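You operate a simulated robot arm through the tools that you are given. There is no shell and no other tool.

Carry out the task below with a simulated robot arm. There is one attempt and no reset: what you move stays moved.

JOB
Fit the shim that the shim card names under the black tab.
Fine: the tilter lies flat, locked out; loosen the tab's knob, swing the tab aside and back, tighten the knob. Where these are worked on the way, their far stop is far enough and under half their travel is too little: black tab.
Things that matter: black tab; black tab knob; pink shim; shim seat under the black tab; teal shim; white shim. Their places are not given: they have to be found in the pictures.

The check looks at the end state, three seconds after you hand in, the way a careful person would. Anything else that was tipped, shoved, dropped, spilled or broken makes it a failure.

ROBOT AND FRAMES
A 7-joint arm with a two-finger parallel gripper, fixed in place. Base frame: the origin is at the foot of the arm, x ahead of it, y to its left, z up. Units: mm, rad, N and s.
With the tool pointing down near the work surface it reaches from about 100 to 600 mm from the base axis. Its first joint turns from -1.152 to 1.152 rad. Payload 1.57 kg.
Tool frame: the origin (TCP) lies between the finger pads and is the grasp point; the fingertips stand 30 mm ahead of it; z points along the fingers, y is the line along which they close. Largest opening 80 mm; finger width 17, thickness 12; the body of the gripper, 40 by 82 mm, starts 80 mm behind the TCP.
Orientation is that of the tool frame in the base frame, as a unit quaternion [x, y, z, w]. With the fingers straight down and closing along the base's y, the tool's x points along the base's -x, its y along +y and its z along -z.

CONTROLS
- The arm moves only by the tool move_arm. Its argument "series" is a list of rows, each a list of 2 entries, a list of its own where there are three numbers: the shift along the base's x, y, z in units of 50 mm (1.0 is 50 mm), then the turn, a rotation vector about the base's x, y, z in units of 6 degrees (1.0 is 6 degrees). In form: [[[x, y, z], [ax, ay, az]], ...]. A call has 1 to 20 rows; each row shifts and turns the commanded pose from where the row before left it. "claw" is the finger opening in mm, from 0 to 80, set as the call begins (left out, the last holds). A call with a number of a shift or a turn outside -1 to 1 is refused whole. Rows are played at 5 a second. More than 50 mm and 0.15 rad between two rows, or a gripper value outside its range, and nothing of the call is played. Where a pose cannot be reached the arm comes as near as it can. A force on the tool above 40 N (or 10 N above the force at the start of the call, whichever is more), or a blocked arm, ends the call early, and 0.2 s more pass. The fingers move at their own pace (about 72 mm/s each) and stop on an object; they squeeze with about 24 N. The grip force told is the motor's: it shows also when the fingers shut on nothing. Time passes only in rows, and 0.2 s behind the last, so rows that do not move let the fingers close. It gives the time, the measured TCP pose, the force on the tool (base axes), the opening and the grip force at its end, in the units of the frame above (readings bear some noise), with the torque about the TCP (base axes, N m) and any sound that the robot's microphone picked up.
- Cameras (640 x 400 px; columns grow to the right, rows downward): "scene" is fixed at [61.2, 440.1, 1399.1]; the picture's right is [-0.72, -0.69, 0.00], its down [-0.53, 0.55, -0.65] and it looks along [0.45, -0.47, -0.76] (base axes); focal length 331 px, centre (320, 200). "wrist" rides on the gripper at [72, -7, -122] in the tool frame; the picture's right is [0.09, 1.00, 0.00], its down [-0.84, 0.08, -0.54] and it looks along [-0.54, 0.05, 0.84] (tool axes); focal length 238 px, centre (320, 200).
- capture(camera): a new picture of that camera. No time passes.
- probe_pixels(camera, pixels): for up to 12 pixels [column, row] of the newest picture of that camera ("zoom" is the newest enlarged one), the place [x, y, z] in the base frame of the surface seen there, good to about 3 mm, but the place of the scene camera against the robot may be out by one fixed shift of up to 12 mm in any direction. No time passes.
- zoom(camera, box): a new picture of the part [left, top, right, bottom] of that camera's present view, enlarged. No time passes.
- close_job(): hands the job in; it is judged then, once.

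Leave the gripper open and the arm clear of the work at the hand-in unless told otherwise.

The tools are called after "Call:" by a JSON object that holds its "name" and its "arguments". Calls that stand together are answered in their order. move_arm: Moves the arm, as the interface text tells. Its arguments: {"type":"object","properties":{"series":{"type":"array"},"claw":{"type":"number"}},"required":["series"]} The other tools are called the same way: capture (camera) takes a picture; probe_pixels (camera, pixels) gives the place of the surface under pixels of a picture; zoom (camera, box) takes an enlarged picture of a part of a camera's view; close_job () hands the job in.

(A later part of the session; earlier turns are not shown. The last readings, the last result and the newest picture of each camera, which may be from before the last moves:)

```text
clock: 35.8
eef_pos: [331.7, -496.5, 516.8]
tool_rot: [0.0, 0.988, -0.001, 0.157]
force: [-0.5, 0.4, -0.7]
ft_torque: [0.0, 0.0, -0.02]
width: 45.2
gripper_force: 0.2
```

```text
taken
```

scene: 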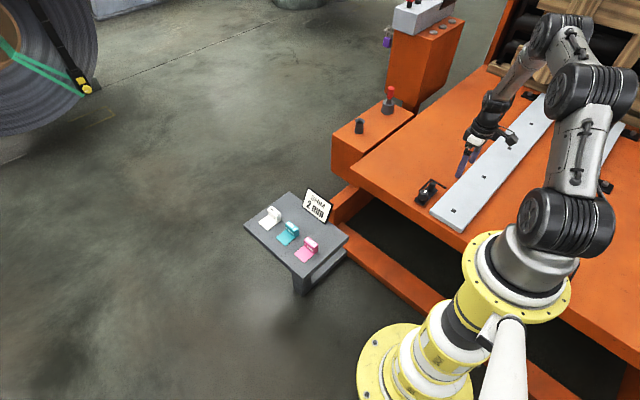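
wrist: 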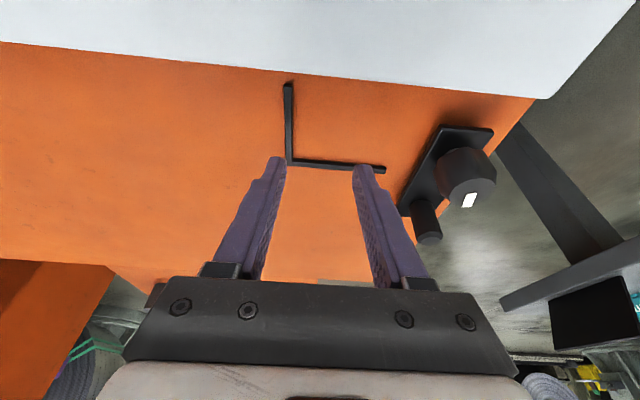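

No warnings so far. I'll test the actual place position, about (340,−512,492), still clear above the deck and fence.

Call:
{"name": "move_arm", "arguments": {"series": [[[0.09, -0.16, 0], [0, 0, 0]], [[0.09, -0.16, -0.2], [0, 0, 0]], [[0, 0, -0.28], [0, 0, 0]], [[0, 0, 0], [0, 0, 0]]]}}

Call:
{"name": "capture", "arguments": {"camera": "wrist"}}

Call:
{"name": "zoom", "arguments": {"camera": "scene", "box": [395, 130, 475, 220]}}

```text
clock: 36.8
eef_pos: [338.9, -510.3, 495.2]
tool_rot: [-0.001, 0.988, 0.0, 0.157]
force: [-0.1, 0.2, -0.6]
ft_torque: [-0.01, 0.02, -0.03]
width: 45.0
gripper_force: 0.1
```

```text
taken
```

wrist: 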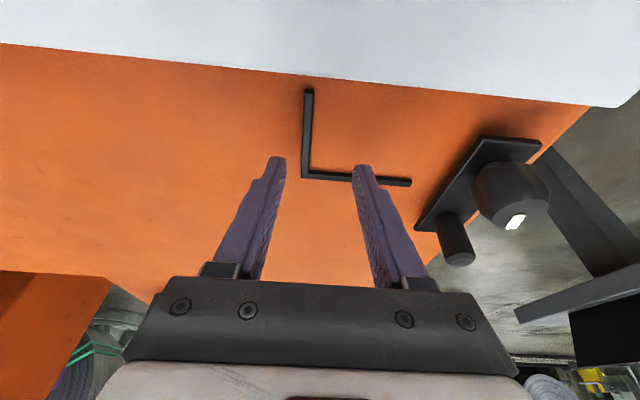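

```text
4.44 times, centred on (435, 175) of scene
```

zoom: 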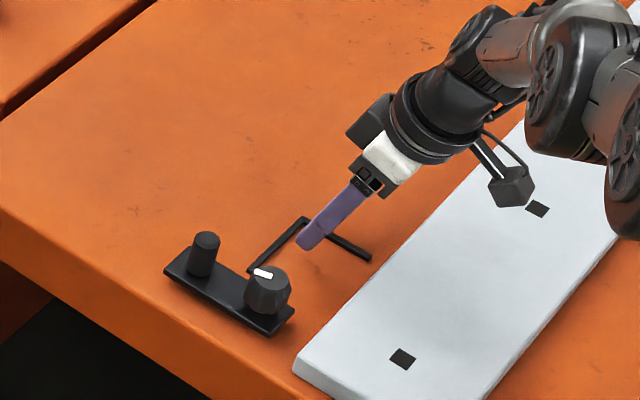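

Reachable with the 18° tilt. From this close I'll measure the fence precisely.

Call:
{"name": "zoom", "arguments": {"camera": "wrist", "box": [280, 70, 430, 200]}}

Call:
{"name": "probe_pixels", "arguments": {"camera": "wrist", "pixels": [[308, 93], [308, 120], [307, 150], [306, 175], [335, 177], [390, 182], [408, 182], [313, 130], [330, 172], [345, 140], [318, 168], [306, 177]]}}

```text
3.08 times, centred on (355, 135) of wrist
```

zoom: 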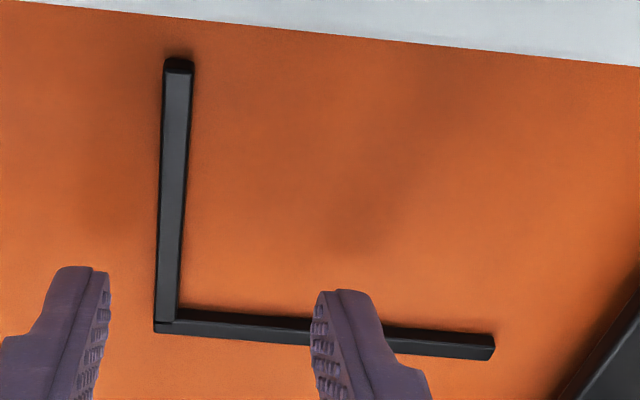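

```text
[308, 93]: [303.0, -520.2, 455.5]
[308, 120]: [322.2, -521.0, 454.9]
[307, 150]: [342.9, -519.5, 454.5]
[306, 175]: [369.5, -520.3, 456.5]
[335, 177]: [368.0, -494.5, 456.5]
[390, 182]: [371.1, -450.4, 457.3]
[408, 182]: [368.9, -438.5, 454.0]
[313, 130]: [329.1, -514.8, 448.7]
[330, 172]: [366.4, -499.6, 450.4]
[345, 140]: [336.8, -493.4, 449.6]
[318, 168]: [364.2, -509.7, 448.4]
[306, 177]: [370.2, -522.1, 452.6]
```

The fence bars have centrelines at y≈−520 and x≈368.5, so the inner faces are at about y −517 and x 365. Next I'll keep this tilt, rise, and travel high to a viewing pose near the shims.

Call:
{"name": "move_arm", "arguments": {"series": [[[0, 0, 0.97], [0, 0, 0]], [[0, 0, 0.97], [0, 0, 0]], [[0, 0, 0.97], [0, 0, 0]], [[0.035, 0.95, 0], [0, 0, 0]], [[0.035, 0.95, 0], [0, 0, 0]], [[0.035, 0.95, 0], [0, 0, 0]], [[0.035, 0.95, 0], [0, 0, 0]], [[0.035, 0.95, 0], [0, 0, 0]], [[0.035, 0.95, 0], [0, 0, 0]], [[0.035, 0.95, 0], [0, 0, 0]], [[0.035, 0.95, 0], [0, 0, 0]], [[0.035, 0.95, 0], [0, 0, 0]], [[0.035, 0.95, 0], [0, 0, 0]], [[0.035, 0.95, 0], [0, 0, 0]], [[0.035, 0.95, 0], [0, 0, 0]], [[0, 0, -0.6], [0, 0, 0]], [[0, 0, -0.6], [0, 0, 0]], [[0, 0, 0], [0, 0, 0]]]}}

Call:
{"name": "capture", "arguments": {"camera": "wrist"}}

Call:
{"name": "capture", "arguments": {"camera": "scene"}}

```text
clock: 40.6
eef_pos: [369.1, 21.6, 619.2]
tool_rot: [0.001, 0.99, -0.02, 0.137]
force: [-0.2, 0.4, 0.3]
ft_torque: [0.01, 0.0, 0.02]
width: 44.9
gripper_force: 0.1
out of reach, approached as far as the arm can: row 14, 15, 16, 17
```

```text
taken
```

wrist: 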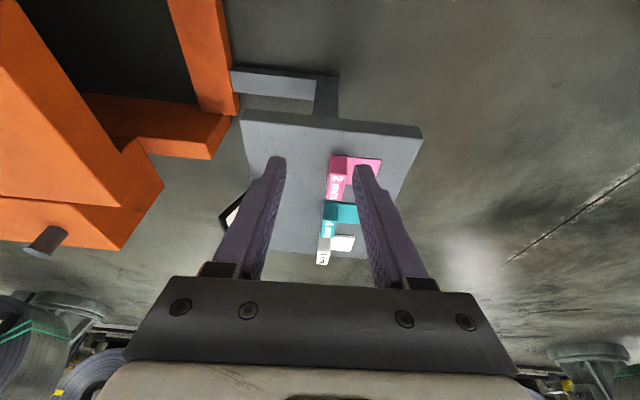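

```text
taken
```

scene: 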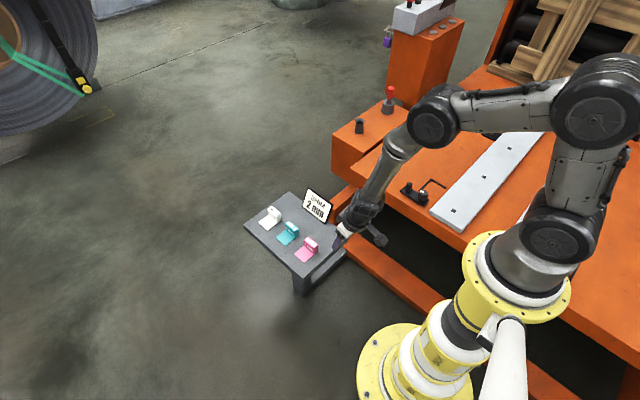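

At this close radius with the tilt the arm hits a joint limit. The shim is farther out, so I'll move outward in x to 460 and restore the exact 18° tilt.

Call:
{"name": "move_arm", "arguments": {"series": [[[0.9, 0, 0.2], [0, 0, 0]], [[0.9, 0.1, 0], [0, 0, 0]], [[0, 0.2, 0], [0.4, -0.38, 0.07]], [[0, 0, 0], [0, 0, 0]]]}}

Call:
{"name": "capture", "arguments": {"camera": "wrist"}}

```text
clock: 41.6
eef_pos: [460.1, 36.7, 630.3]
tool_rot: [0.0, 0.988, 0.001, 0.157]
force: [0.5, 0.6, -0.9]
ft_torque: [0.05, 0.0, -0.03]
width: 44.8
gripper_force: 0.0
```

```text
taken
```

wrist: 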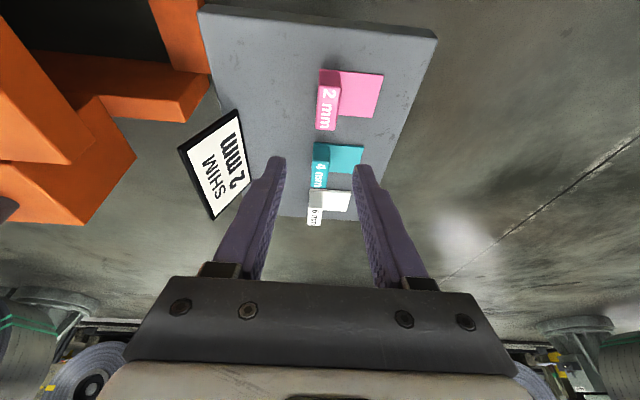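

Good, tilt restored. I'll zoom in on the pink shim and measure it.

Call:
{"name": "zoom", "arguments": {"camera": "wrist", "box": [290, 50, 410, 150]}}

```text
4.00 times, centred on (350, 100) of wrist
```

zoom: 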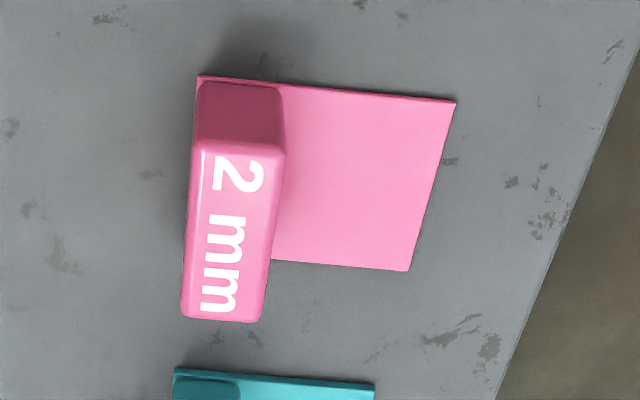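

Call:
{"name": "probe_pixels", "arguments": {"camera": "zoom", "pixels": [[199, 79], [454, 102], [407, 269], [276, 260], [204, 150], [282, 155], [186, 312], [256, 318], [200, 230], [275, 230], [235, 240], [350, 180]]}}

Call:
{"name": "probe_pixels", "arguments": {"camera": "zoom", "pixels": [[197, 200], [274, 200], [194, 260], [268, 260], [280, 100], [290, 150], [290, 200], [300, 255], [198, 110], [445, 150], [420, 220], [230, 100]]}}

```text
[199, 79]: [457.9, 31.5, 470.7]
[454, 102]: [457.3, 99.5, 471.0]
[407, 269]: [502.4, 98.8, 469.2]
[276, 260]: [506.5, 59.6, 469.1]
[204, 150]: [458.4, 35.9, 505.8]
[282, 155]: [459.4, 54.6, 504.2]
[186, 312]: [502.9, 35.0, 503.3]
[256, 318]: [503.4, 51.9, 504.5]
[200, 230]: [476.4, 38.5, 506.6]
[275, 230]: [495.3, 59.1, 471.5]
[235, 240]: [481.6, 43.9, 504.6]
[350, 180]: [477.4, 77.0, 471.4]
```

```text
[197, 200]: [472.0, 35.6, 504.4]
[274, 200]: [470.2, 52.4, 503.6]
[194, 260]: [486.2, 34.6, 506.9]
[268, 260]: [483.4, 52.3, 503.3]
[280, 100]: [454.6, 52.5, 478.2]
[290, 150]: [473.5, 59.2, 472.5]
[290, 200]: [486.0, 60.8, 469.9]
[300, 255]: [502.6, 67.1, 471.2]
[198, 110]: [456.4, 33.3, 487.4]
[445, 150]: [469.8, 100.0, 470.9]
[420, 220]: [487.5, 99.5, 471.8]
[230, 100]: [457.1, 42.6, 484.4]
```

The pink shim spans x 457–504 and y 34–99.5. The block is at y 34.5–53 with its top at z 504.5, and the table is at about 469.5. I plan to grip the block across y with the TCP at about (474.7, 43.5, 509), leaving the tips about 8 mm above the shim's base so they clear the fence later. First I'll go down to z≈550 and check.

Call:
{"name": "move_arm", "arguments": {"series": [[[0.1, 0.05, -0.5], [0, 0, 0]], [[0.1, 0.04, -0.5], [0, 0, 0]], [[0.092, 0.046, -0.6], [0, 0, 0]], [[0, 0, 0], [0, 0, 0]], [[0, 0, 0], [0, 0, 0]]]}}

Call:
{"name": "move_arm", "arguments": {"series": [[[0, 0, 0], [0, 0, 0]]]}}

Call:
{"name": "capture", "arguments": {"camera": "wrist"}}

```text
clock: 42.8
eef_pos: [474.7, 43.5, 550.8]
tool_rot: [0.001, 0.988, 0.002, 0.157]
force: [0.4, -0.4, 0.2]
ft_torque: [-0.04, 0.02, -0.03]
width: 45.2
gripper_force: 0.1
```

```text
clock: 43.2
eef_pos: [474.6, 42.0, 550.7]
tool_rot: [0.0, 0.988, 0.002, 0.157]
force: [-0.4, 0.0, 1.4]
ft_torque: [0.0, 0.06, 0.01]
width: 44.8
gripper_force: 0.1
```

```text
taken
```

wrist: 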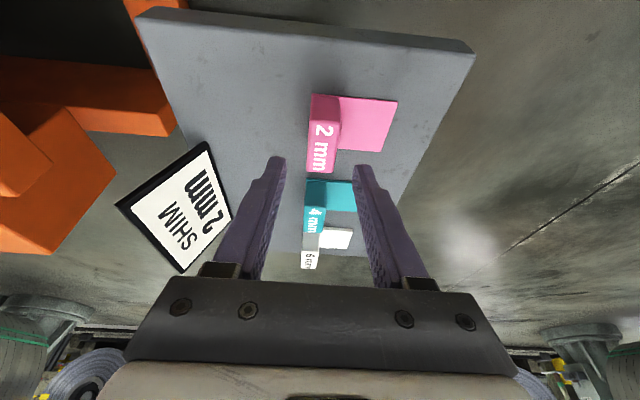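

Call:
{"name": "probe_pixels", "arguments": {"camera": "wrist", "pixels": [[309, 145], [337, 145], [322, 140], [308, 168], [335, 170], [313, 122], [341, 123], [395, 102], [383, 150], [375, 120], [250, 100], [313, 97]]}}

```text
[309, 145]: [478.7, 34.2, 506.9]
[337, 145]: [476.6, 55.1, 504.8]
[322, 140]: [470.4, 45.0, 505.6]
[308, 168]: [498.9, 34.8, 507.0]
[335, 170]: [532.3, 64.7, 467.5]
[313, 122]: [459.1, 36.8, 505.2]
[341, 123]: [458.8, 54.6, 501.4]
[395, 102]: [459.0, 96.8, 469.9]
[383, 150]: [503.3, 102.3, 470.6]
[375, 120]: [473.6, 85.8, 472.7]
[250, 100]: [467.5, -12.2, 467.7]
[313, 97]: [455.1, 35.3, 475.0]
```

The block centre is at y≈44.5. I'll shift +1.5 mm in y and go down 41 mm, then check the picture.

Call:
{"name": "move_arm", "arguments": {"series": [[[0, 0.03, -0.3], [0, 0, 0]], [[0, 0, -0.3], [0, 0, 0]], [[0, 0, -0.23], [0, 0, 0]], [[0, 0, 0], [0, 0, 0]]]}}

Call:
{"name": "capture", "arguments": {"camera": "wrist"}}

Call:
{"name": "zoom", "arguments": {"camera": "scene", "box": [240, 160, 370, 280]}}

```text
clock: 44.2
eef_pos: [476.6, 45.1, 508.4]
tool_rot: [0.0, 0.988, 0.001, 0.157]
force: [-0.5, -0.7, -0.3]
ft_torque: [-0.01, 0.01, 0.02]
width: 45.0
gripper_force: 0.1
```

```text
taken
```

wrist: 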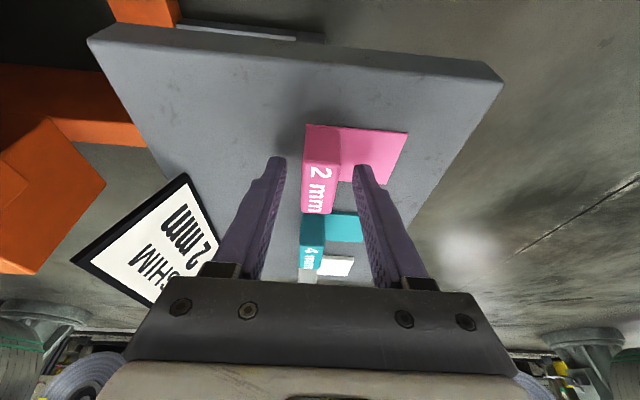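

```text
3.33 times, centred on (305, 220) of scene
```

zoom: 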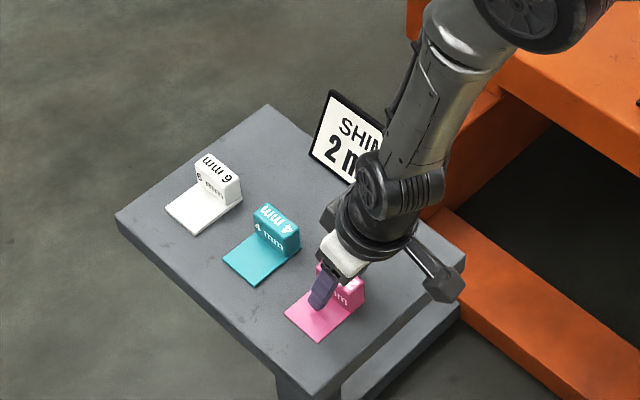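

The block lies between the fingers and the card and the other shims are clear. Closing the gripper now.

Call:
{"name": "move_arm", "arguments": {"series": [[[0, 0, 0], [0, 0, 0]], [[0, 0, 0], [0, 0, 0]], [[0, 0, 0], [0, 0, 0]]], "claw": 5}}

Call:
{"name": "capture", "arguments": {"camera": "wrist"}}

```text
clock: 45.0
eef_pos: [475.5, 43.8, 508.5]
tool_rot: [0.001, 0.988, 0.002, 0.157]
force: [-0.2, 0.4, 0.0]
ft_torque: [-0.03, -0.01, -0.01]
width: 21.0
gripper_force: 23.9
```

```text
taken
```

wrist: 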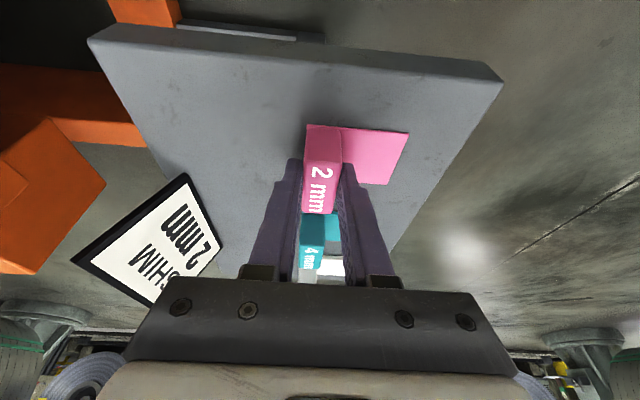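

The block is gripped at 21 mm. I'll lift straight up 60 mm and look.

Call:
{"name": "move_arm", "arguments": {"series": [[[0, 0, 0.2], [0, 0, 0]], [[0, 0, 0.4], [0, 0, 0]], [[0, 0, 0.6], [0, 0, 0]], [[0, 0, 0], [0, 0, 0]]]}}

Call:
{"name": "capture", "arguments": {"camera": "wrist"}}

Call:
{"name": "zoom", "arguments": {"camera": "scene", "box": [240, 160, 370, 280]}}

```text
clock: 46.0
eef_pos: [475.7, 42.7, 569.1]
tool_rot: [0.001, 0.988, 0.001, 0.157]
force: [0.4, -0.4, -0.6]
ft_torque: [-0.01, -0.01, 0.03]
width: 5.0
gripper_force: 0.1
```

```text
taken
```

wrist: 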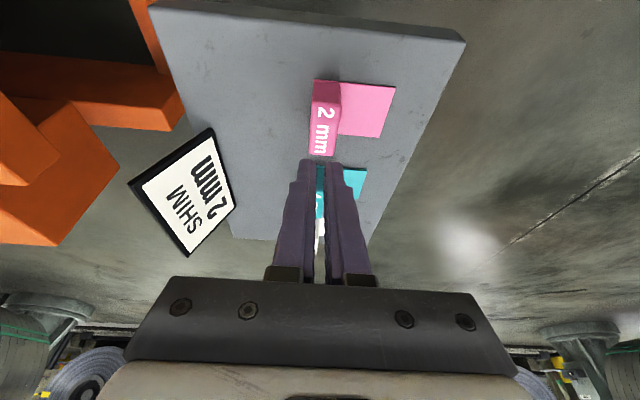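

```text
3.33 times, centred on (305, 220) of scene
```

zoom: 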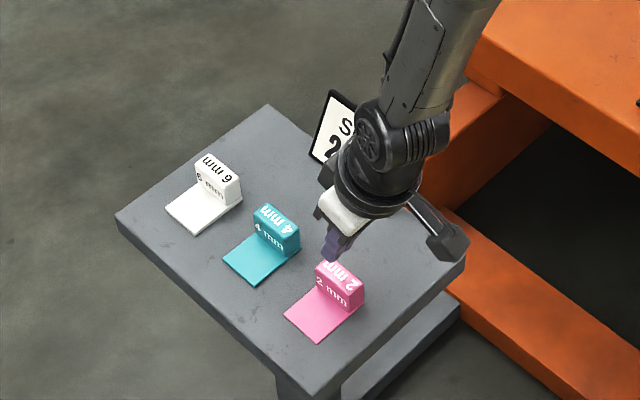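

The shim slipped out of the fingers and is standing on the table where it was. I'll open again and measure whether it moved.

Call:
{"name": "move_arm", "arguments": {"series": [[[0, 0, 0], [0, 0, 0]], [[0, 0, 0], [0, 0, 0]]], "claw": 45}}

Call:
{"name": "zoom", "arguments": {"camera": "wrist", "box": [280, 70, 410, 170]}}

Call:
{"name": "zoom", "arguments": {"camera": "scene", "box": [310, 225, 370, 275]}}

Call:
{"name": "probe_pixels", "arguments": {"camera": "wrist", "pixels": [[311, 130], [338, 130], [311, 150], [336, 152], [341, 108], [395, 87], [381, 137], [313, 82], [325, 120], [360, 110]]}}

```text
clock: 46.6
eef_pos: [475.9, 42.5, 567.5]
tool_rot: [0.001, 0.988, 0.002, 0.157]
force: [0.6, -0.7, 0.0]
ft_torque: [-0.03, 0.01, 0.0]
width: 45.0
gripper_force: 0.1
```

```text
4.00 times, centred on (345, 120) of wrist
```

zoom: 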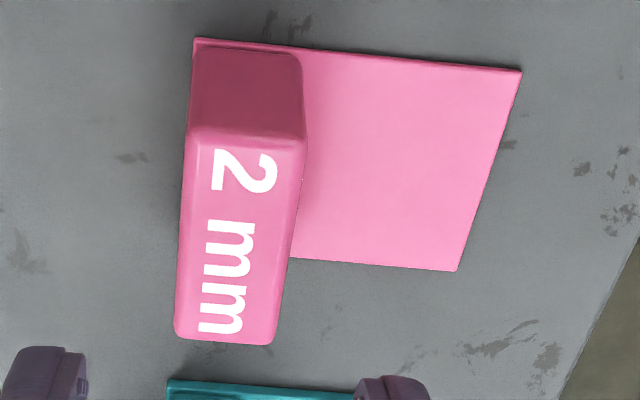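

```text
8.00 times, centred on (340, 250) of scene
```

zoom: 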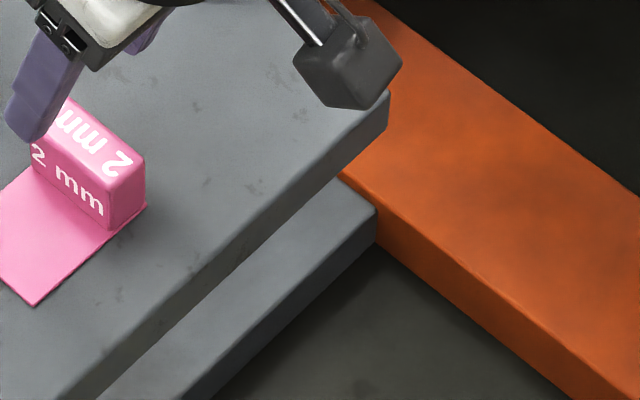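

```text
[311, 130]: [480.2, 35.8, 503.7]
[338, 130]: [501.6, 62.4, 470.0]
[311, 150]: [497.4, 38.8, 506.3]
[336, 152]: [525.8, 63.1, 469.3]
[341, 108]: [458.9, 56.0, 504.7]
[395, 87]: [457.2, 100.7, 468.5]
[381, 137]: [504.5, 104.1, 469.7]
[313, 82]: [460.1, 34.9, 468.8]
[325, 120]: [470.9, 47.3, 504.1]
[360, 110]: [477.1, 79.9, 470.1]
```

It barely moved. I'll try again a little deeper (TCP z≈505, tips just above the shim plate), centred on y≈46, and lift very slowly while watching force and width.

Call:
{"name": "move_arm", "arguments": {"series": [[[0, 0.05, -0.4], [0, 0, 0]], [[0, 0.02, -0.4], [0, 0, 0]], [[0, 0, -0.3], [0, 0, 0]], [[0, 0, -0.15], [0, 0, 0]], [[0, 0, 0], [0, 0, 0]]]}}

Call:
{"name": "move_arm", "arguments": {"series": [[[0, 0, 0], [0, 0, 0]], [[0, 0, 0], [0, 0, 0]], [[0, 0, 0], [0, 0, 0]], [[0, 0, 0], [0, 0, 0]]], "claw": 0}}

Call:
{"name": "zoom", "arguments": {"camera": "wrist", "box": [220, 100, 420, 280]}}

Call:
{"name": "zoom", "arguments": {"camera": "scene", "box": [310, 225, 370, 275]}}

```text
clock: 47.8
eef_pos: [475.9, 47.9, 505.0]
tool_rot: [0.001, 0.988, 0.002, 0.157]
force: [-0.3, 0.1, 0.6]
ft_torque: [0.0, -0.01, 0.05]
width: 45.1
gripper_force: 0.1
```

```text
clock: 48.8
eef_pos: [474.1, 48.4, 505.7]
tool_rot: [0.0, 0.988, 0.001, 0.156]
force: [0.7, -1.0, -0.1]
ft_torque: [-0.01, -0.05, 0.01]
width: 20.9
gripper_force: 24.1
```

```text
2.22 times, centred on (320, 190) of wrist
```

zoom: 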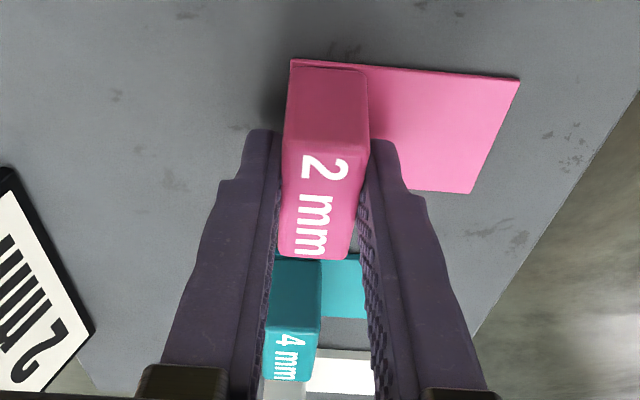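

```text
8.00 times, centred on (340, 250) of scene
```

zoom: 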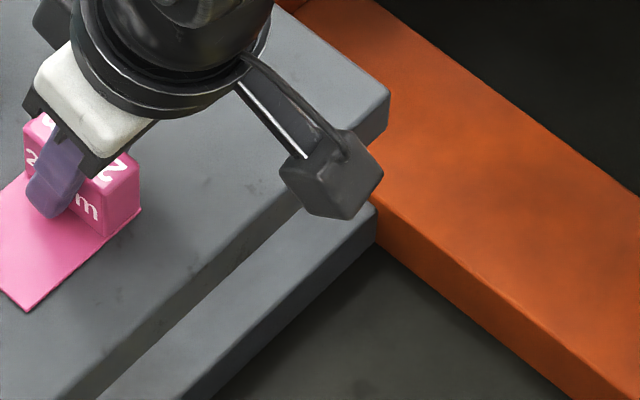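

The fingers sit well on the block. Lifting slowly by 10 mm in 2 mm rows.

Call:
{"name": "move_arm", "arguments": {"series": [[[0, 0, 0.04], [0, 0, 0]], [[0, 0, 0.04], [0, 0, 0]], [[0, 0, 0.04], [0, 0, 0]], [[0, 0, 0.04], [0, 0, 0]], [[0, 0, 0.04], [0, 0, 0]], [[0, 0, 0], [0, 0, 0]]]}}

Call:
{"name": "zoom", "arguments": {"camera": "wrist", "box": [220, 100, 420, 280]}}

Call:
{"name": "zoom", "arguments": {"camera": "scene", "box": [310, 225, 370, 275]}}

```text
clock: 50.2
eef_pos: [474.6, 47.4, 516.2]
tool_rot: [0.0, 0.988, 0.001, 0.156]
force: [0.3, 0.1, 0.2]
ft_torque: [-0.02, 0.02, -0.05]
width: 20.8
gripper_force: 24.1
```

```text
2.22 times, centred on (320, 190) of wrist
```

zoom: 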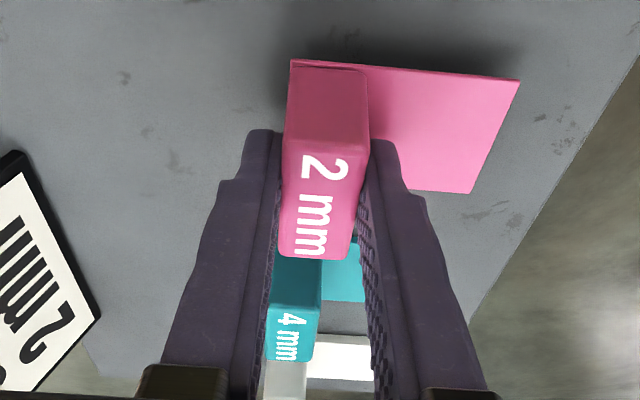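

```text
8.00 times, centred on (340, 250) of scene
```

zoom: 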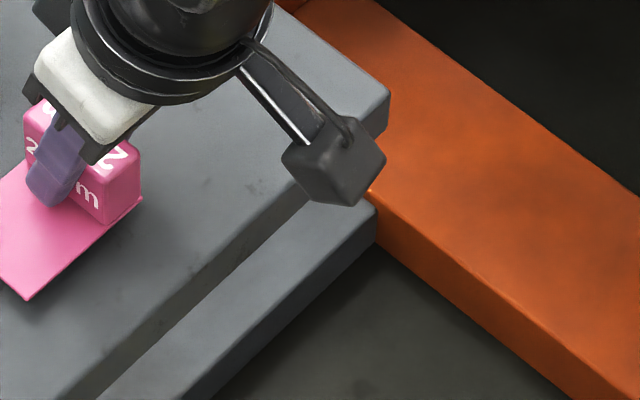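

It holds now: the shim came up with the fingers. I'll continue lifting gently with small ramps and check on the way.

Call:
{"name": "move_arm", "arguments": {"series": [[[0, 0, 0.06], [0, 0, 0]], [[0, 0, 0.1], [0, 0, 0]], [[0, 0, 0.14], [0, 0, 0]], [[0, 0, 0.18], [0, 0, 0]], [[0, 0, 0.18], [0, 0, 0]], [[0, 0, 0.18], [0, 0, 0]], [[0, 0, 0.18], [0, 0, 0]], [[0, 0, 0.18], [0, 0, 0]], [[0, 0, 0.18], [0, 0, 0]], [[0, 0, 0.18], [0, 0, 0]], [[0, 0, 0.18], [0, 0, 0]], [[0, 0, 0.18], [0, 0, 0]], [[0, 0, 0.12], [0, 0, 0]], [[0, 0, 0.06], [0, 0, 0]], [[0, 0, 0], [0, 0, 0]]]}}

Call:
{"name": "capture", "arguments": {"camera": "wrist"}}

```text
clock: 53.4
eef_pos: [474.3, 48.4, 619.9]
tool_rot: [0.001, 0.988, 0.003, 0.156]
force: [-0.4, 0.4, -0.5]
ft_torque: [0.03, 0.05, 0.02]
width: 21.1
gripper_force: 24.0
```

```text
taken
```

wrist: 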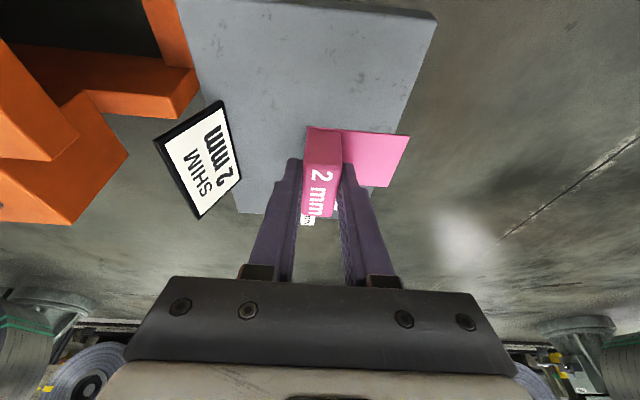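

Shim is held firmly, with its plate level. Now a smooth travel at this height toward a point above the seat, about (332,−488), in gentle steps.

Call:
{"name": "move_arm", "arguments": {"series": [[[-0.038, -0.145, 0], [0, 0, 0]], [[-0.077, -0.29, 0], [0, 0, 0]], [[-0.128, -0.483, 0], [0, 0, 0]], [[-0.128, -0.483, 0], [0, 0, 0]], [[-0.128, -0.483, 0], [0, 0, 0]], [[-0.128, -0.483, 0], [0, 0, 0]], [[-0.128, -0.483, 0], [0, 0, 0]], [[-0.128, -0.483, 0], [0, 0, 0]], [[-0.128, -0.483, 0], [0, 0, 0]], [[-0.128, -0.483, 0], [0, 0, 0]], [[-0.128, -0.483, 0], [0, 0, 0]], [[-0.128, -0.483, 0], [0, 0, 0]], [[-0.128, -0.483, 0], [0, 0, 0]], [[-0.128, -0.483, 0], [0, 0, 0]], [[-0.128, -0.483, 0], [0, 0, 0]], [[-0.128, -0.483, 0], [0, 0, 0]], [[-0.128, -0.483, 0], [0, 0, 0]], [[-0.128, -0.483, 0], [0, 0, 0]], [[-0.077, -0.29, 0], [0, 0, 0]], [[-0.038, -0.145, 0], [0, 0, 0]]]}}

Call:
{"name": "capture", "arguments": {"camera": "wrist"}}

```text
clock: 57.6
eef_pos: [360.4, -382.2, 620.6]
tool_rot: [0.0, 0.988, 0.003, 0.156]
force: [-0.8, 0.4, -0.2]
ft_torque: [0.0, -0.03, -0.02]
width: 21.1
gripper_force: 24.4
```

```text
taken
```

wrist: 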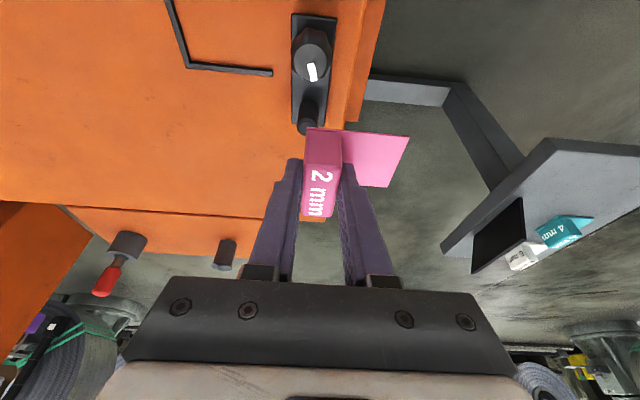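

Still held. The last stretch to above the seat, then down to z≈530.

Call:
{"name": "move_arm", "arguments": {"series": [[[-0.06, -0.226, 0], [0, 0, 0]], [[-0.12, -0.45, 0], [0, 0, 0]], [[-0.12, -0.45, 0], [0, 0, 0]], [[-0.12, -0.45, 0], [0, 0, 0]], [[-0.1, -0.38, 0], [0, 0, 0]], [[-0.048, -0.17, 0], [0, 0, 0]], [[0, 0, -0.15], [0, 0, 0]], [[0, 0, -0.3], [0, 0, 0]], [[0, 0, -0.4], [0, 0, 0]], [[0, 0, -0.4], [0, 0, 0]], [[0, 0, -0.3], [0, 0, 0]], [[0, 0, -0.2], [0, 0, 0]], [[0, 0, 0], [0, 0, 0]], [[0, 0, 0], [0, 0, 0]]]}}

Call:
{"name": "capture", "arguments": {"camera": "wrist"}}

Call:
{"name": "zoom", "arguments": {"camera": "scene", "box": [395, 130, 475, 220]}}

```text
clock: 60.6
eef_pos: [332.8, -487.3, 531.7]
tool_rot: [0.0, 0.988, 0.002, 0.156]
force: [1.0, -0.2, -0.8]
ft_torque: [-0.02, 0.02, 0.01]
width: 20.9
gripper_force: 24.2
```

```text
taken
```

wrist: 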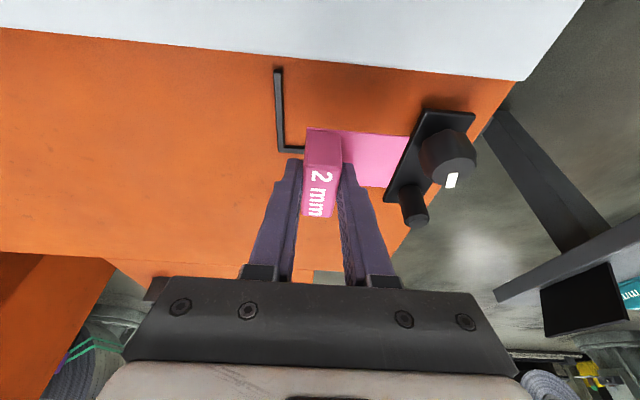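

```text
4.44 times, centred on (435, 175) of scene
```

zoom: 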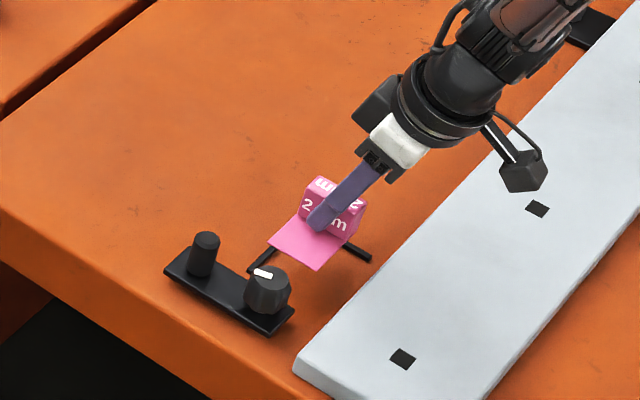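

Probing the held shim and fence gives the shim's position relative to the seat.

Call:
{"name": "probe_pixels", "arguments": {"camera": "wrist", "pixels": [[306, 130], [304, 165], [341, 165], [340, 138], [400, 138], [388, 184], [305, 212], [333, 212], [280, 110], [295, 150], [370, 160], [322, 180]]}}

```text
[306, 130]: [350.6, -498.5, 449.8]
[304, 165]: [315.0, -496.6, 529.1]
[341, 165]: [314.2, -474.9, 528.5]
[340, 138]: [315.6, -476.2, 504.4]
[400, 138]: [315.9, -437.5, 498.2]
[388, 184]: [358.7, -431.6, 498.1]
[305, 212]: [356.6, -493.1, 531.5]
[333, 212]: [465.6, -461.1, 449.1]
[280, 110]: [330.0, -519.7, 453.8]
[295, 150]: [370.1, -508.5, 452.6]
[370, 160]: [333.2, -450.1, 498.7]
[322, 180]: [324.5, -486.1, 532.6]
```

The shim is level over x 314.5–360, with the block face at y≈−497 (19 mm short of the fence) and its underside at about 496. The plate clears the fence and the tab. I'll lower 40 mm, then creep.

Call:
{"name": "move_arm", "arguments": {"series": [[[0, 0, -0.1], [0, 0, 0]], [[0, 0, -0.2], [0, 0, 0]], [[0, 0, -0.2], [0, 0, 0]], [[0, 0, -0.16], [0, 0, 0]], [[0, 0, -0.1], [0, 0, 0]], [[0, 0, -0.06], [0, 0, 0]], [[0, 0, 0], [0, 0, 0]]]}}

Call:
{"name": "move_arm", "arguments": {"series": [[[0, 0, -0.03], [0, 0, 0]], [[0, 0, -0.03], [0, 0, 0]], [[0, 0, 0], [0, 0, 0]]]}}

Call:
{"name": "capture", "arguments": {"camera": "wrist"}}

```text
clock: 62.2
eef_pos: [332.1, -487.2, 491.6]
tool_rot: [0.001, 0.988, 0.001, 0.156]
force: [0.4, 0.8, 0.1]
ft_torque: [-0.02, 0.0, 0.0]
width: 21.0
gripper_force: 24.3
```

```text
clock: 63.0
eef_pos: [333.1, -485.9, 490.0]
tool_rot: [0.001, 0.988, 0.001, 0.156]
force: [-0.2, -0.2, -0.5]
ft_torque: [-0.02, 0.0, -0.01]
width: 20.8
gripper_force: 23.7
```

```text
taken
```

wrist: 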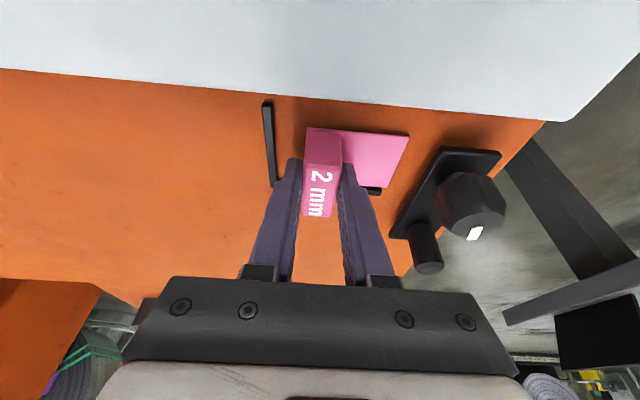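

No contact yet at about 490. Creeping down 1 mm at a time.

Call:
{"name": "move_arm", "arguments": {"series": [[[0, 0, -0.02], [0, 0, 0]], [[0, 0, -0.02], [0, 0, 0]], [[0, 0, 0], [0, 0, 0]]]}}

Call:
{"name": "move_arm", "arguments": {"series": [[[0, 0, -0.02], [0, 0, 0]], [[0, 0, -0.02], [0, 0, 0]], [[0, 0, 0], [0, 0, 0]]]}}

```text
clock: 63.8
eef_pos: [333.2, -487.2, 487.3]
tool_rot: [0.001, 0.988, 0.001, 0.156]
force: [0.2, -1.1, -0.2]
ft_torque: [-0.01, 0.01, -0.01]
width: 20.9
gripper_force: 24.0
```

```text
clock: 64.6
eef_pos: [332.2, -488.4, 486.4]
tool_rot: [0.0, 0.988, 0.001, 0.157]
force: [-0.1, 1.5, 10.0]
ft_torque: [0.1, 0.1, -0.01]
width: 21.0
gripper_force: 23.6
```

The shim touched down, with 10 N up. I'll open slightly to 30 mm to free it, then rise 6 mm so the tips can pass above the fence.

Call:
{"name": "move_arm", "arguments": {"series": [[[0, 0, 0], [0, 0, 0]], [[0, 0, 0.02], [0, 0, 0]], [[0, 0, 0.05], [0, 0, 0]], [[0, 0, 0.05], [0, 0, 0]], [[0, 0, 0], [0, 0, 0]]], "claw": 30}}

Call:
{"name": "capture", "arguments": {"camera": "wrist"}}

Call:
{"name": "zoom", "arguments": {"camera": "scene", "box": [395, 150, 475, 220]}}

```text
clock: 65.8
eef_pos: [332.9, -489.1, 490.2]
tool_rot: [0.0, 0.988, 0.001, 0.156]
force: [-0.4, -0.6, -0.1]
ft_torque: [-0.01, 0.02, -0.01]
width: 29.9
gripper_force: 0.2
```

```text
taken
```

wrist: 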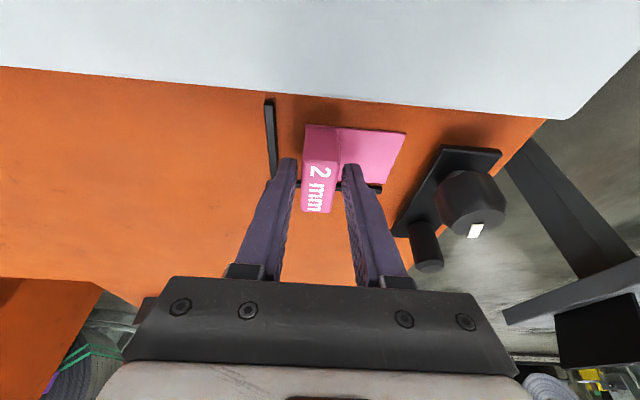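

```text
5.71 times, centred on (435, 185) of scene
```

zoom: 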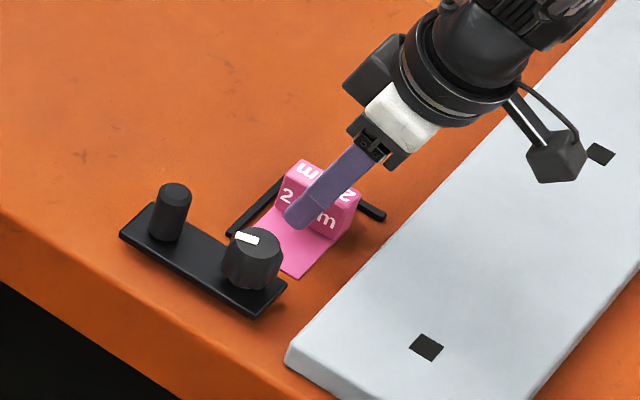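

The shim stands flat inside the fence. I'll rise 2 mm more, then slide −y so the +y finger pushes the block toward the fence, to y≈−505 first.

Call:
{"name": "move_arm", "arguments": {"series": [[[0, 0, 0.04], [0, 0, 0]], [[0, -0.04, 0], [0, 0, 0]], [[0, -0.04, 0], [0, 0, 0]], [[0, -0.04, 0], [0, 0, 0]], [[0, -0.04, 0], [0, 0, 0]], [[0, -0.04, 0], [0, 0, 0]], [[0, -0.04, 0], [0, 0, 0]], [[0, -0.04, 0], [0, 0, 0]], [[0, -0.04, 0], [0, 0, 0]], [[0, 0, 0], [0, 0, 0]]]}}

Call:
{"name": "capture", "arguments": {"camera": "wrist"}}

```text
clock: 68.0
eef_pos: [332.6, -503.8, 491.8]
tool_rot: [0.001, 0.988, 0.002, 0.156]
force: [-0.5, 0.5, -0.1]
ft_torque: [0.0, -0.01, -0.01]
width: 30.0
gripper_force: 0.0
```

```text
taken
```

wrist: 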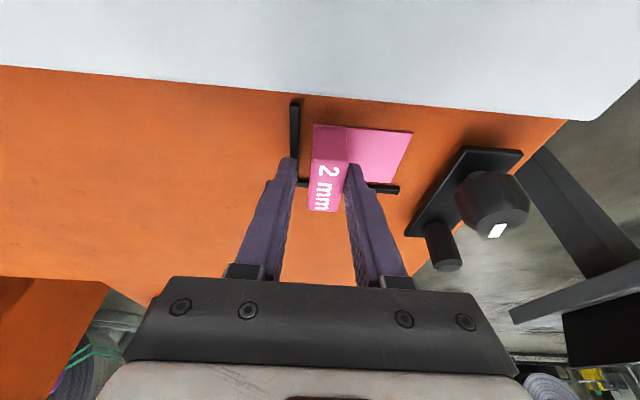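

It slides along without turning. Continuing in 1 mm rows to about −509.

Call:
{"name": "move_arm", "arguments": {"series": [[[0, -0.02, 0], [0, 0, 0]], [[0, -0.02, 0], [0, 0, 0]], [[0, -0.02, 0], [0, 0, 0]], [[0, -0.02, 0], [0, 0, 0]], [[0, 0, 0], [0, 0, 0]]]}}

Call:
{"name": "zoom", "arguments": {"camera": "wrist", "box": [260, 90, 430, 220]}}

Call:
{"name": "probe_pixels", "arguments": {"camera": "zoom", "pixels": [[197, 135], [560, 160], [510, 350], [305, 240], [230, 240], [140, 80], [160, 200], [400, 250], [350, 150], [520, 375], [180, 330], [430, 130]]}}

```text
clock: 69.2
eef_pos: [332.2, -508.0, 491.4]
tool_rot: [0.001, 0.988, 0.002, 0.156]
force: [-1.2, -0.8, -0.5]
ft_torque: [-0.01, 0.0, 0.0]
width: 30.1
gripper_force: 0.5
```

```text
3.08 times, centred on (345, 155) of wrist
```

zoom: 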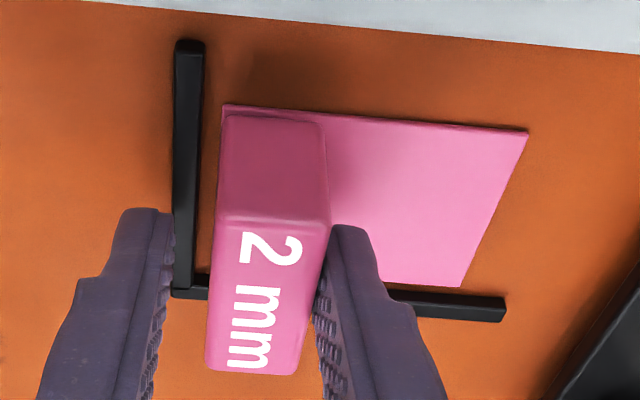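

```text
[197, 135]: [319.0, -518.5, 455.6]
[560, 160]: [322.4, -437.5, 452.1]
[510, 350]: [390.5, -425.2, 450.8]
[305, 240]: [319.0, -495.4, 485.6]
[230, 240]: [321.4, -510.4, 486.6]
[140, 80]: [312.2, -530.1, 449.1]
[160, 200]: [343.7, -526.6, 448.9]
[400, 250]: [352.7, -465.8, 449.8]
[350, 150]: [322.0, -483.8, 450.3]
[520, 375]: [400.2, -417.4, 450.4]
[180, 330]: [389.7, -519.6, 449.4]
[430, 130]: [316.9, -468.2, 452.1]
```

About 3 mm of gap to the fence remains. A bit more, in 0.5–1 mm steps.

Call:
{"name": "move_arm", "arguments": {"series": [[[0, -0.02, 0], [0, 0, 0]], [[0, -0.02, 0], [0, 0, 0]], [[0, 0, 0], [0, 0, 0]]]}}

Call:
{"name": "zoom", "arguments": {"camera": "wrist", "box": [260, 90, 430, 220]}}

```text
clock: 70.0
eef_pos: [331.5, -511.3, 493.2]
tool_rot: [0.001, 0.988, 0.001, 0.156]
force: [0.5, 0.2, 0.2]
ft_torque: [0.0, -0.03, -0.04]
width: 29.9
gripper_force: 0.0
```

```text
3.08 times, centred on (345, 155) of wrist
```

zoom: 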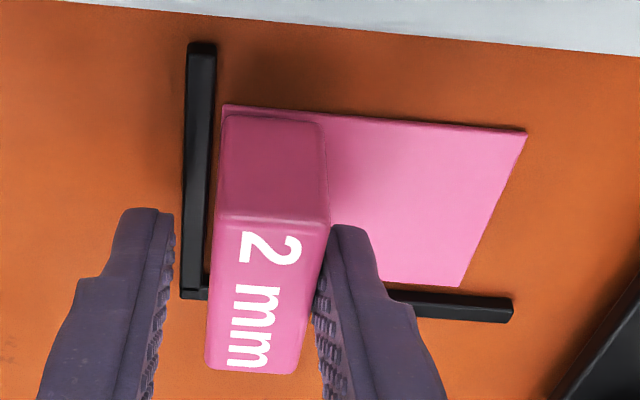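

The block sits about 1.5 mm off the −y fence bar and squarely aligned, which is a good seat. I'll open the fingers a bit and rise straight up.

Call:
{"name": "move_arm", "arguments": {"series": [[[0, 0, 0], [0, 0, 0]], [[0, 0, 0.2], [0, 0, 0]], [[0, 0, 0.5], [0, 0, 0]], [[0, 0, 0.8], [0, 0, 0]], [[0, 0, 0.8], [0, 0, 0]], [[0, 0, 0], [0, 0, 0]]], "claw": 40}}

Call:
{"name": "capture", "arguments": {"camera": "wrist"}}

Call:
{"name": "zoom", "arguments": {"camera": "scene", "box": [395, 150, 475, 220]}}

```text
clock: 71.4
eef_pos: [331.4, -509.6, 608.2]
tool_rot: [0.001, 0.988, 0.003, 0.157]
force: [0.0, 0.3, 1.0]
ft_torque: [-0.02, -0.01, 0.0]
width: 40.4
gripper_force: 0.0
```

```text
taken
```

wrist: 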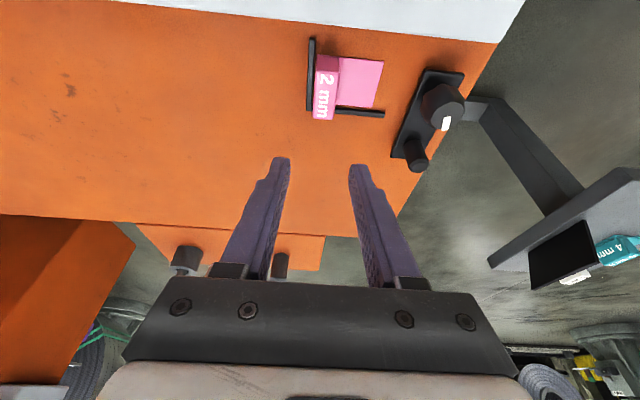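

```text
5.71 times, centred on (435, 185) of scene
```

zoom: 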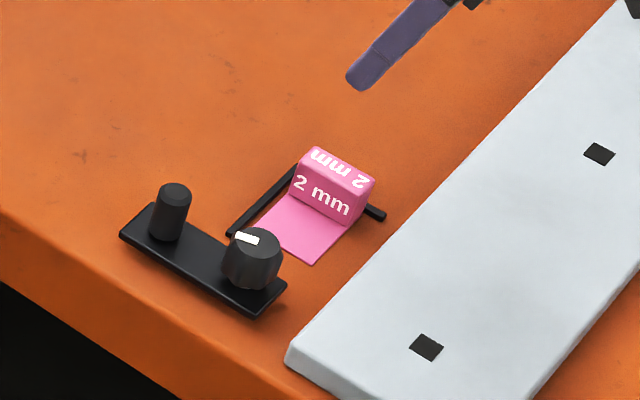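

The pink shim sits neatly inside the corner. Next I'll take out the tilt and move over the post of the swung tab, near (397,−394).

Call:
{"name": "move_arm", "arguments": {"series": [[[0.26, 0.46, 0], [0, 1, 0]], [[0.26, 0.46, 0], [0, 1, 0]], [[0.26, 0.46, 0], [0, 1, 0]], [[0.27, 0.46, 0], [0, 0, 0]], [[0.27, 0.48, 0], [0, 0, 0]], [[0, 0, -0.5], [0, 0, 0]], [[0, 0, 0], [0, 0, 0]]]}}

Call:
{"name": "capture", "arguments": {"camera": "wrist"}}

```text
clock: 73.0
eef_pos: [352.3, -378.8, 569.9]
tool_rot: [0.004, 0.998, 0.003, 0.063]
force: [0.1, -0.3, -0.4]
ft_torque: [0.03, 0.01, -0.01]
width: 40.0
gripper_force: 0.1
out of reach, approached as far as the arm can: row 2, 3
```

```text
taken
```

wrist: 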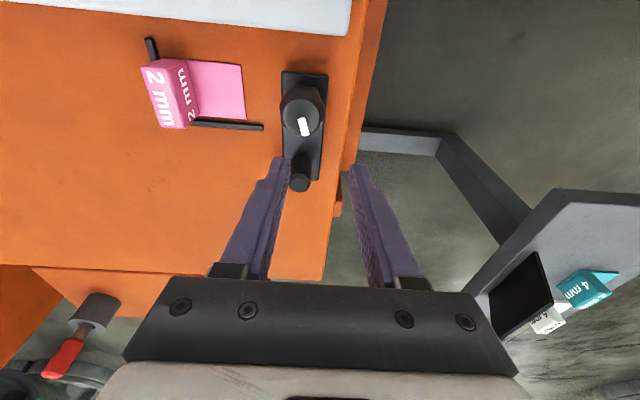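

Part of that motion was limited at the reach edge. I'll straighten the remaining 7° tilt here (well above the knob) and continue toward the post.

Call:
{"name": "move_arm", "arguments": {"series": [[[0.1, 0, 0.2], [-0.03, 0.6, 0.04]], [[0.2, -0.1, 0.2], [-0.02, 0.6, 0.03]], [[0.3, -0.1, 0], [0, 0, 0]], [[0.3, -0.1, 0], [0, 0, 0]], [[0, 0, 0], [0, 0, 0]]]}}

Call:
{"name": "capture", "arguments": {"camera": "wrist"}}

```text
clock: 74.2
eef_pos: [382.2, -383.3, 577.2]
tool_rot: [0.0, 0.996, -0.018, 0.092]
force: [-0.5, -0.5, -0.5]
ft_torque: [0.01, 0.05, 0.01]
width: 39.9
gripper_force: 0.1
out of reach, approached as far as the arm can: row 1, 2, 3
```

```text
taken
```

wrist: 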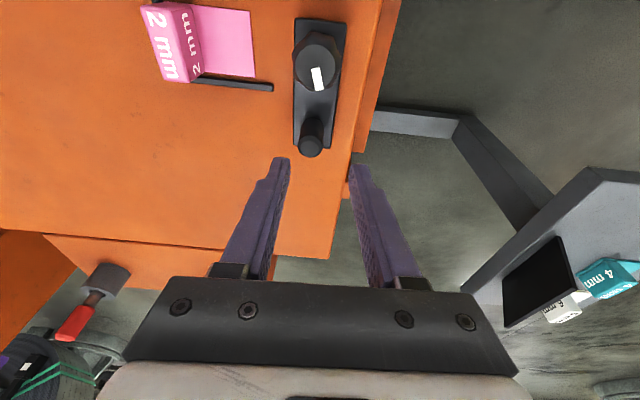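

The arm seems close to a joint limit in this posture. I'll raise it and straighten it higher up.

Call:
{"name": "move_arm", "arguments": {"series": [[[0, 0, 0.8], [0, 0, 0]], [[0, 0, 0.8], [0, 0, 0]], [[0, 0, 0.8], [0, 0, 0]], [[0, 0, 0], [0, 0, 0]]]}}

Call:
{"name": "capture", "arguments": {"camera": "scene"}}

```text
clock: 75.2
eef_pos: [381.6, -384.5, 696.6]
tool_rot: [-0.001, 0.996, -0.017, 0.09]
force: [0.1, 0.1, 0.6]
ft_torque: [0.01, 0.02, 0.03]
width: 39.9
gripper_force: 0.0
```

```text
taken
```

scene: 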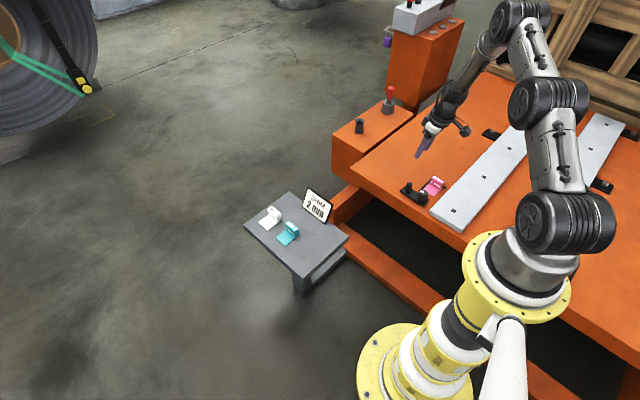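

Call:
{"name": "move_arm", "arguments": {"series": [[[0, 0, 0], [0.17, 0.87, 0]], [[0, 0, 0], [0.17, 0.87, 0]], [[0, 0, 0], [0, 0, 0]], [[0, 0, 0], [0, 0, 0]]]}}

```text
clock: 76.2
eef_pos: [382.0, -384.3, 694.9]
tool_rot: [-0.001, 0.996, -0.017, 0.091]
force: [-0.6, -0.2, -0.1]
ft_torque: [0.04, -0.02, 0.02]
width: 39.9
gripper_force: 0.1
out of reach, approached as far as the arm can: row 1, 2
```

The posture blocks straightening here. I'll travel back up toward the starting pose, where the arm had a comfortable configuration, and straighten there.

Call:
{"name": "move_arm", "arguments": {"series": [[[0.17, 0.65, 0.38], [0, 0, 0]], [[0.17, 0.65, 0.38], [0, 0, 0]], [[0.17, 0.65, 0.38], [0, 0, 0]], [[0.17, 0.65, 0.38], [0, 0, 0]], [[0.17, 0.65, 0.38], [0, 0, 0]], [[0.17, 0.65, 0.38], [0, 0, 0]], [[0.17, 0.65, 0.38], [0, 0, 0]], [[0.17, 0.65, 0.38], [0, 0, 0]], [[0, 0, 0], [0.17, 0.87, 0]], [[0, 0, 0], [0.17, 0.87, 0]], [[0, 0, 0], [0, 0, 0]]]}}

Call:
{"name": "capture", "arguments": {"camera": "scene"}}

```text
clock: 78.6
eef_pos: [414.4, -134.3, 797.2]
tool_rot: [-0.004, 0.996, -0.005, 0.092]
force: [-0.8, 0.0, 0.7]
ft_torque: [-0.01, -0.01, 0.02]
width: 40.0
gripper_force: 0.2
out of reach, approached as far as the arm can: row 5, 6, 7, 9, 10
```

```text
taken
```

scene: 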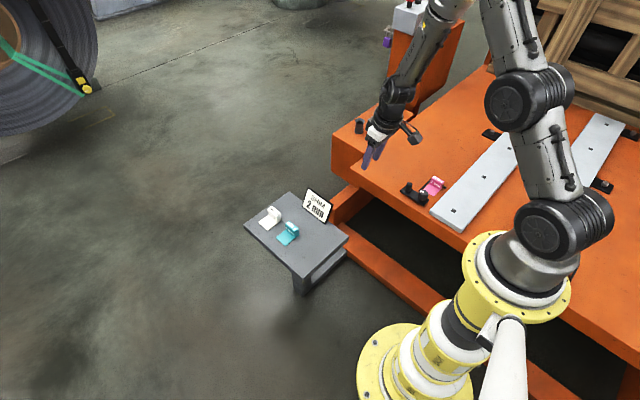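

Still blocked from straightening. I'll experiment here in free space: first a yaw turn, then try to straighten.

Call:
{"name": "move_arm", "arguments": {"series": [[[0, 0, 0], [0, 0, 1]], [[0, 0, 0], [0, 0, 1]], [[0, 0, 0], [0, 0, 1]], [[0, 0, 0], [0, 0, 1]], [[0, 0, 0], [0, 0, 1]], [[0, 0, 0], [0, 0, 0]]]}}

Call:
{"name": "move_arm", "arguments": {"series": [[[0, 0, 0], [0, 0.8, 0]], [[0, 0, 0], [0, 0.8, 0]], [[0, 0, 0], [0, 0, 0]]]}}

```text
clock: 80.0
eef_pos: [415.8, -133.6, 796.8]
tool_rot: [-0.262, 0.961, 0.02, 0.09]
force: [0.6, 0.2, -0.1]
ft_torque: [0.0, 0.01, -0.01]
width: 39.8
gripper_force: 0.1
```

```text
clock: 80.8
eef_pos: [414.5, -134.7, 797.2]
tool_rot: [-0.261, 0.964, 0.03, 0.051]
force: [-0.3, -0.3, -0.9]
ft_torque: [-0.03, 0.03, -0.03]
width: 40.1
gripper_force: 0.1
out of reach, approached as far as the arm can: row 2
```

Partial progress. I'll turn further in yaw and straighten more.

Call:
{"name": "move_arm", "arguments": {"series": [[[0, 0, 0], [0, 0, 1]], [[0, 0, 0], [0, 0, 1]], [[0, 0, 0], [0, 0, 1]], [[0, 0, 0], [0, 0, 1]], [[0, 0, 0], [0, 0, 1]], [[0, 0, 0], [-0.4, 0.4, 0]], [[0, 0, 0], [-0.4, 0.4, 0]], [[0, 0, 0], [0, 0, 0]]]}}

Call:
{"name": "capture", "arguments": {"camera": "scene"}}

```text
clock: 82.6
eef_pos: [404.1, -131.6, 785.0]
tool_rot: [-0.501, 0.863, 0.043, 0.043]
force: [0.7, 0.2, -0.3]
ft_torque: [0.01, 0.01, 0.0]
width: 39.7
gripper_force: 0.1
out of reach, approached as far as the arm can: row 4, 5, 6, 7
```

```text
taken
```

scene: 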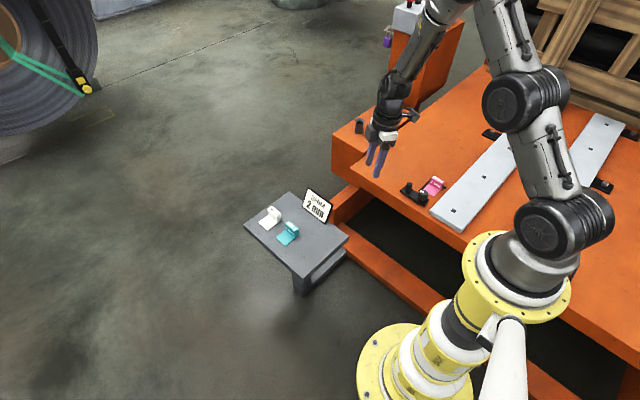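

I'll move to the region over the shim table at mid height, where the arm was unrestricted before, and straighten there.

Call:
{"name": "move_arm", "arguments": {"series": [[[0.2, 0.5, -0.4], [0, 0, 0]], [[0.2, 0.5, -0.4], [0, 0, 0]], [[0.2, 0.5, -0.4], [0, 0, 0]], [[0.2, 0.5, -0.4], [0, 0, 0]], [[0.2, 0.5, -0.4], [0, 0, 0]], [[0.2, 0.5, -0.4], [0, 0, 0]], [[0, 0.4, -0.3], [0, 0, 0]], [[0, 0, 0], [0, 0, -1]], [[0, 0, 0], [0, 0, -1]], [[0, 0, 0], [0, 0, -1]], [[0, 0, 0], [0, 0, -1]], [[0, 0, 0], [0, 0, 0]]]}}

Call:
{"name": "capture", "arguments": {"camera": "scene"}}

```text
clock: 85.2
eef_pos: [462.9, 39.0, 651.1]
tool_rot: [-0.31, 0.949, 0.033, 0.051]
force: [-0.2, 0.1, 0.8]
ft_torque: [0.03, 0.03, 0.01]
width: 39.7
gripper_force: 0.2
```

```text
taken
```

scene: 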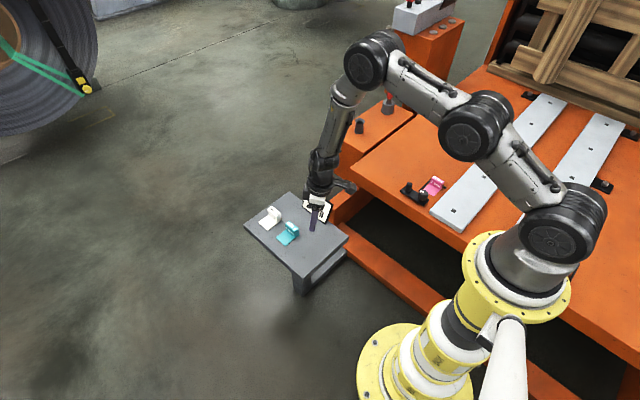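

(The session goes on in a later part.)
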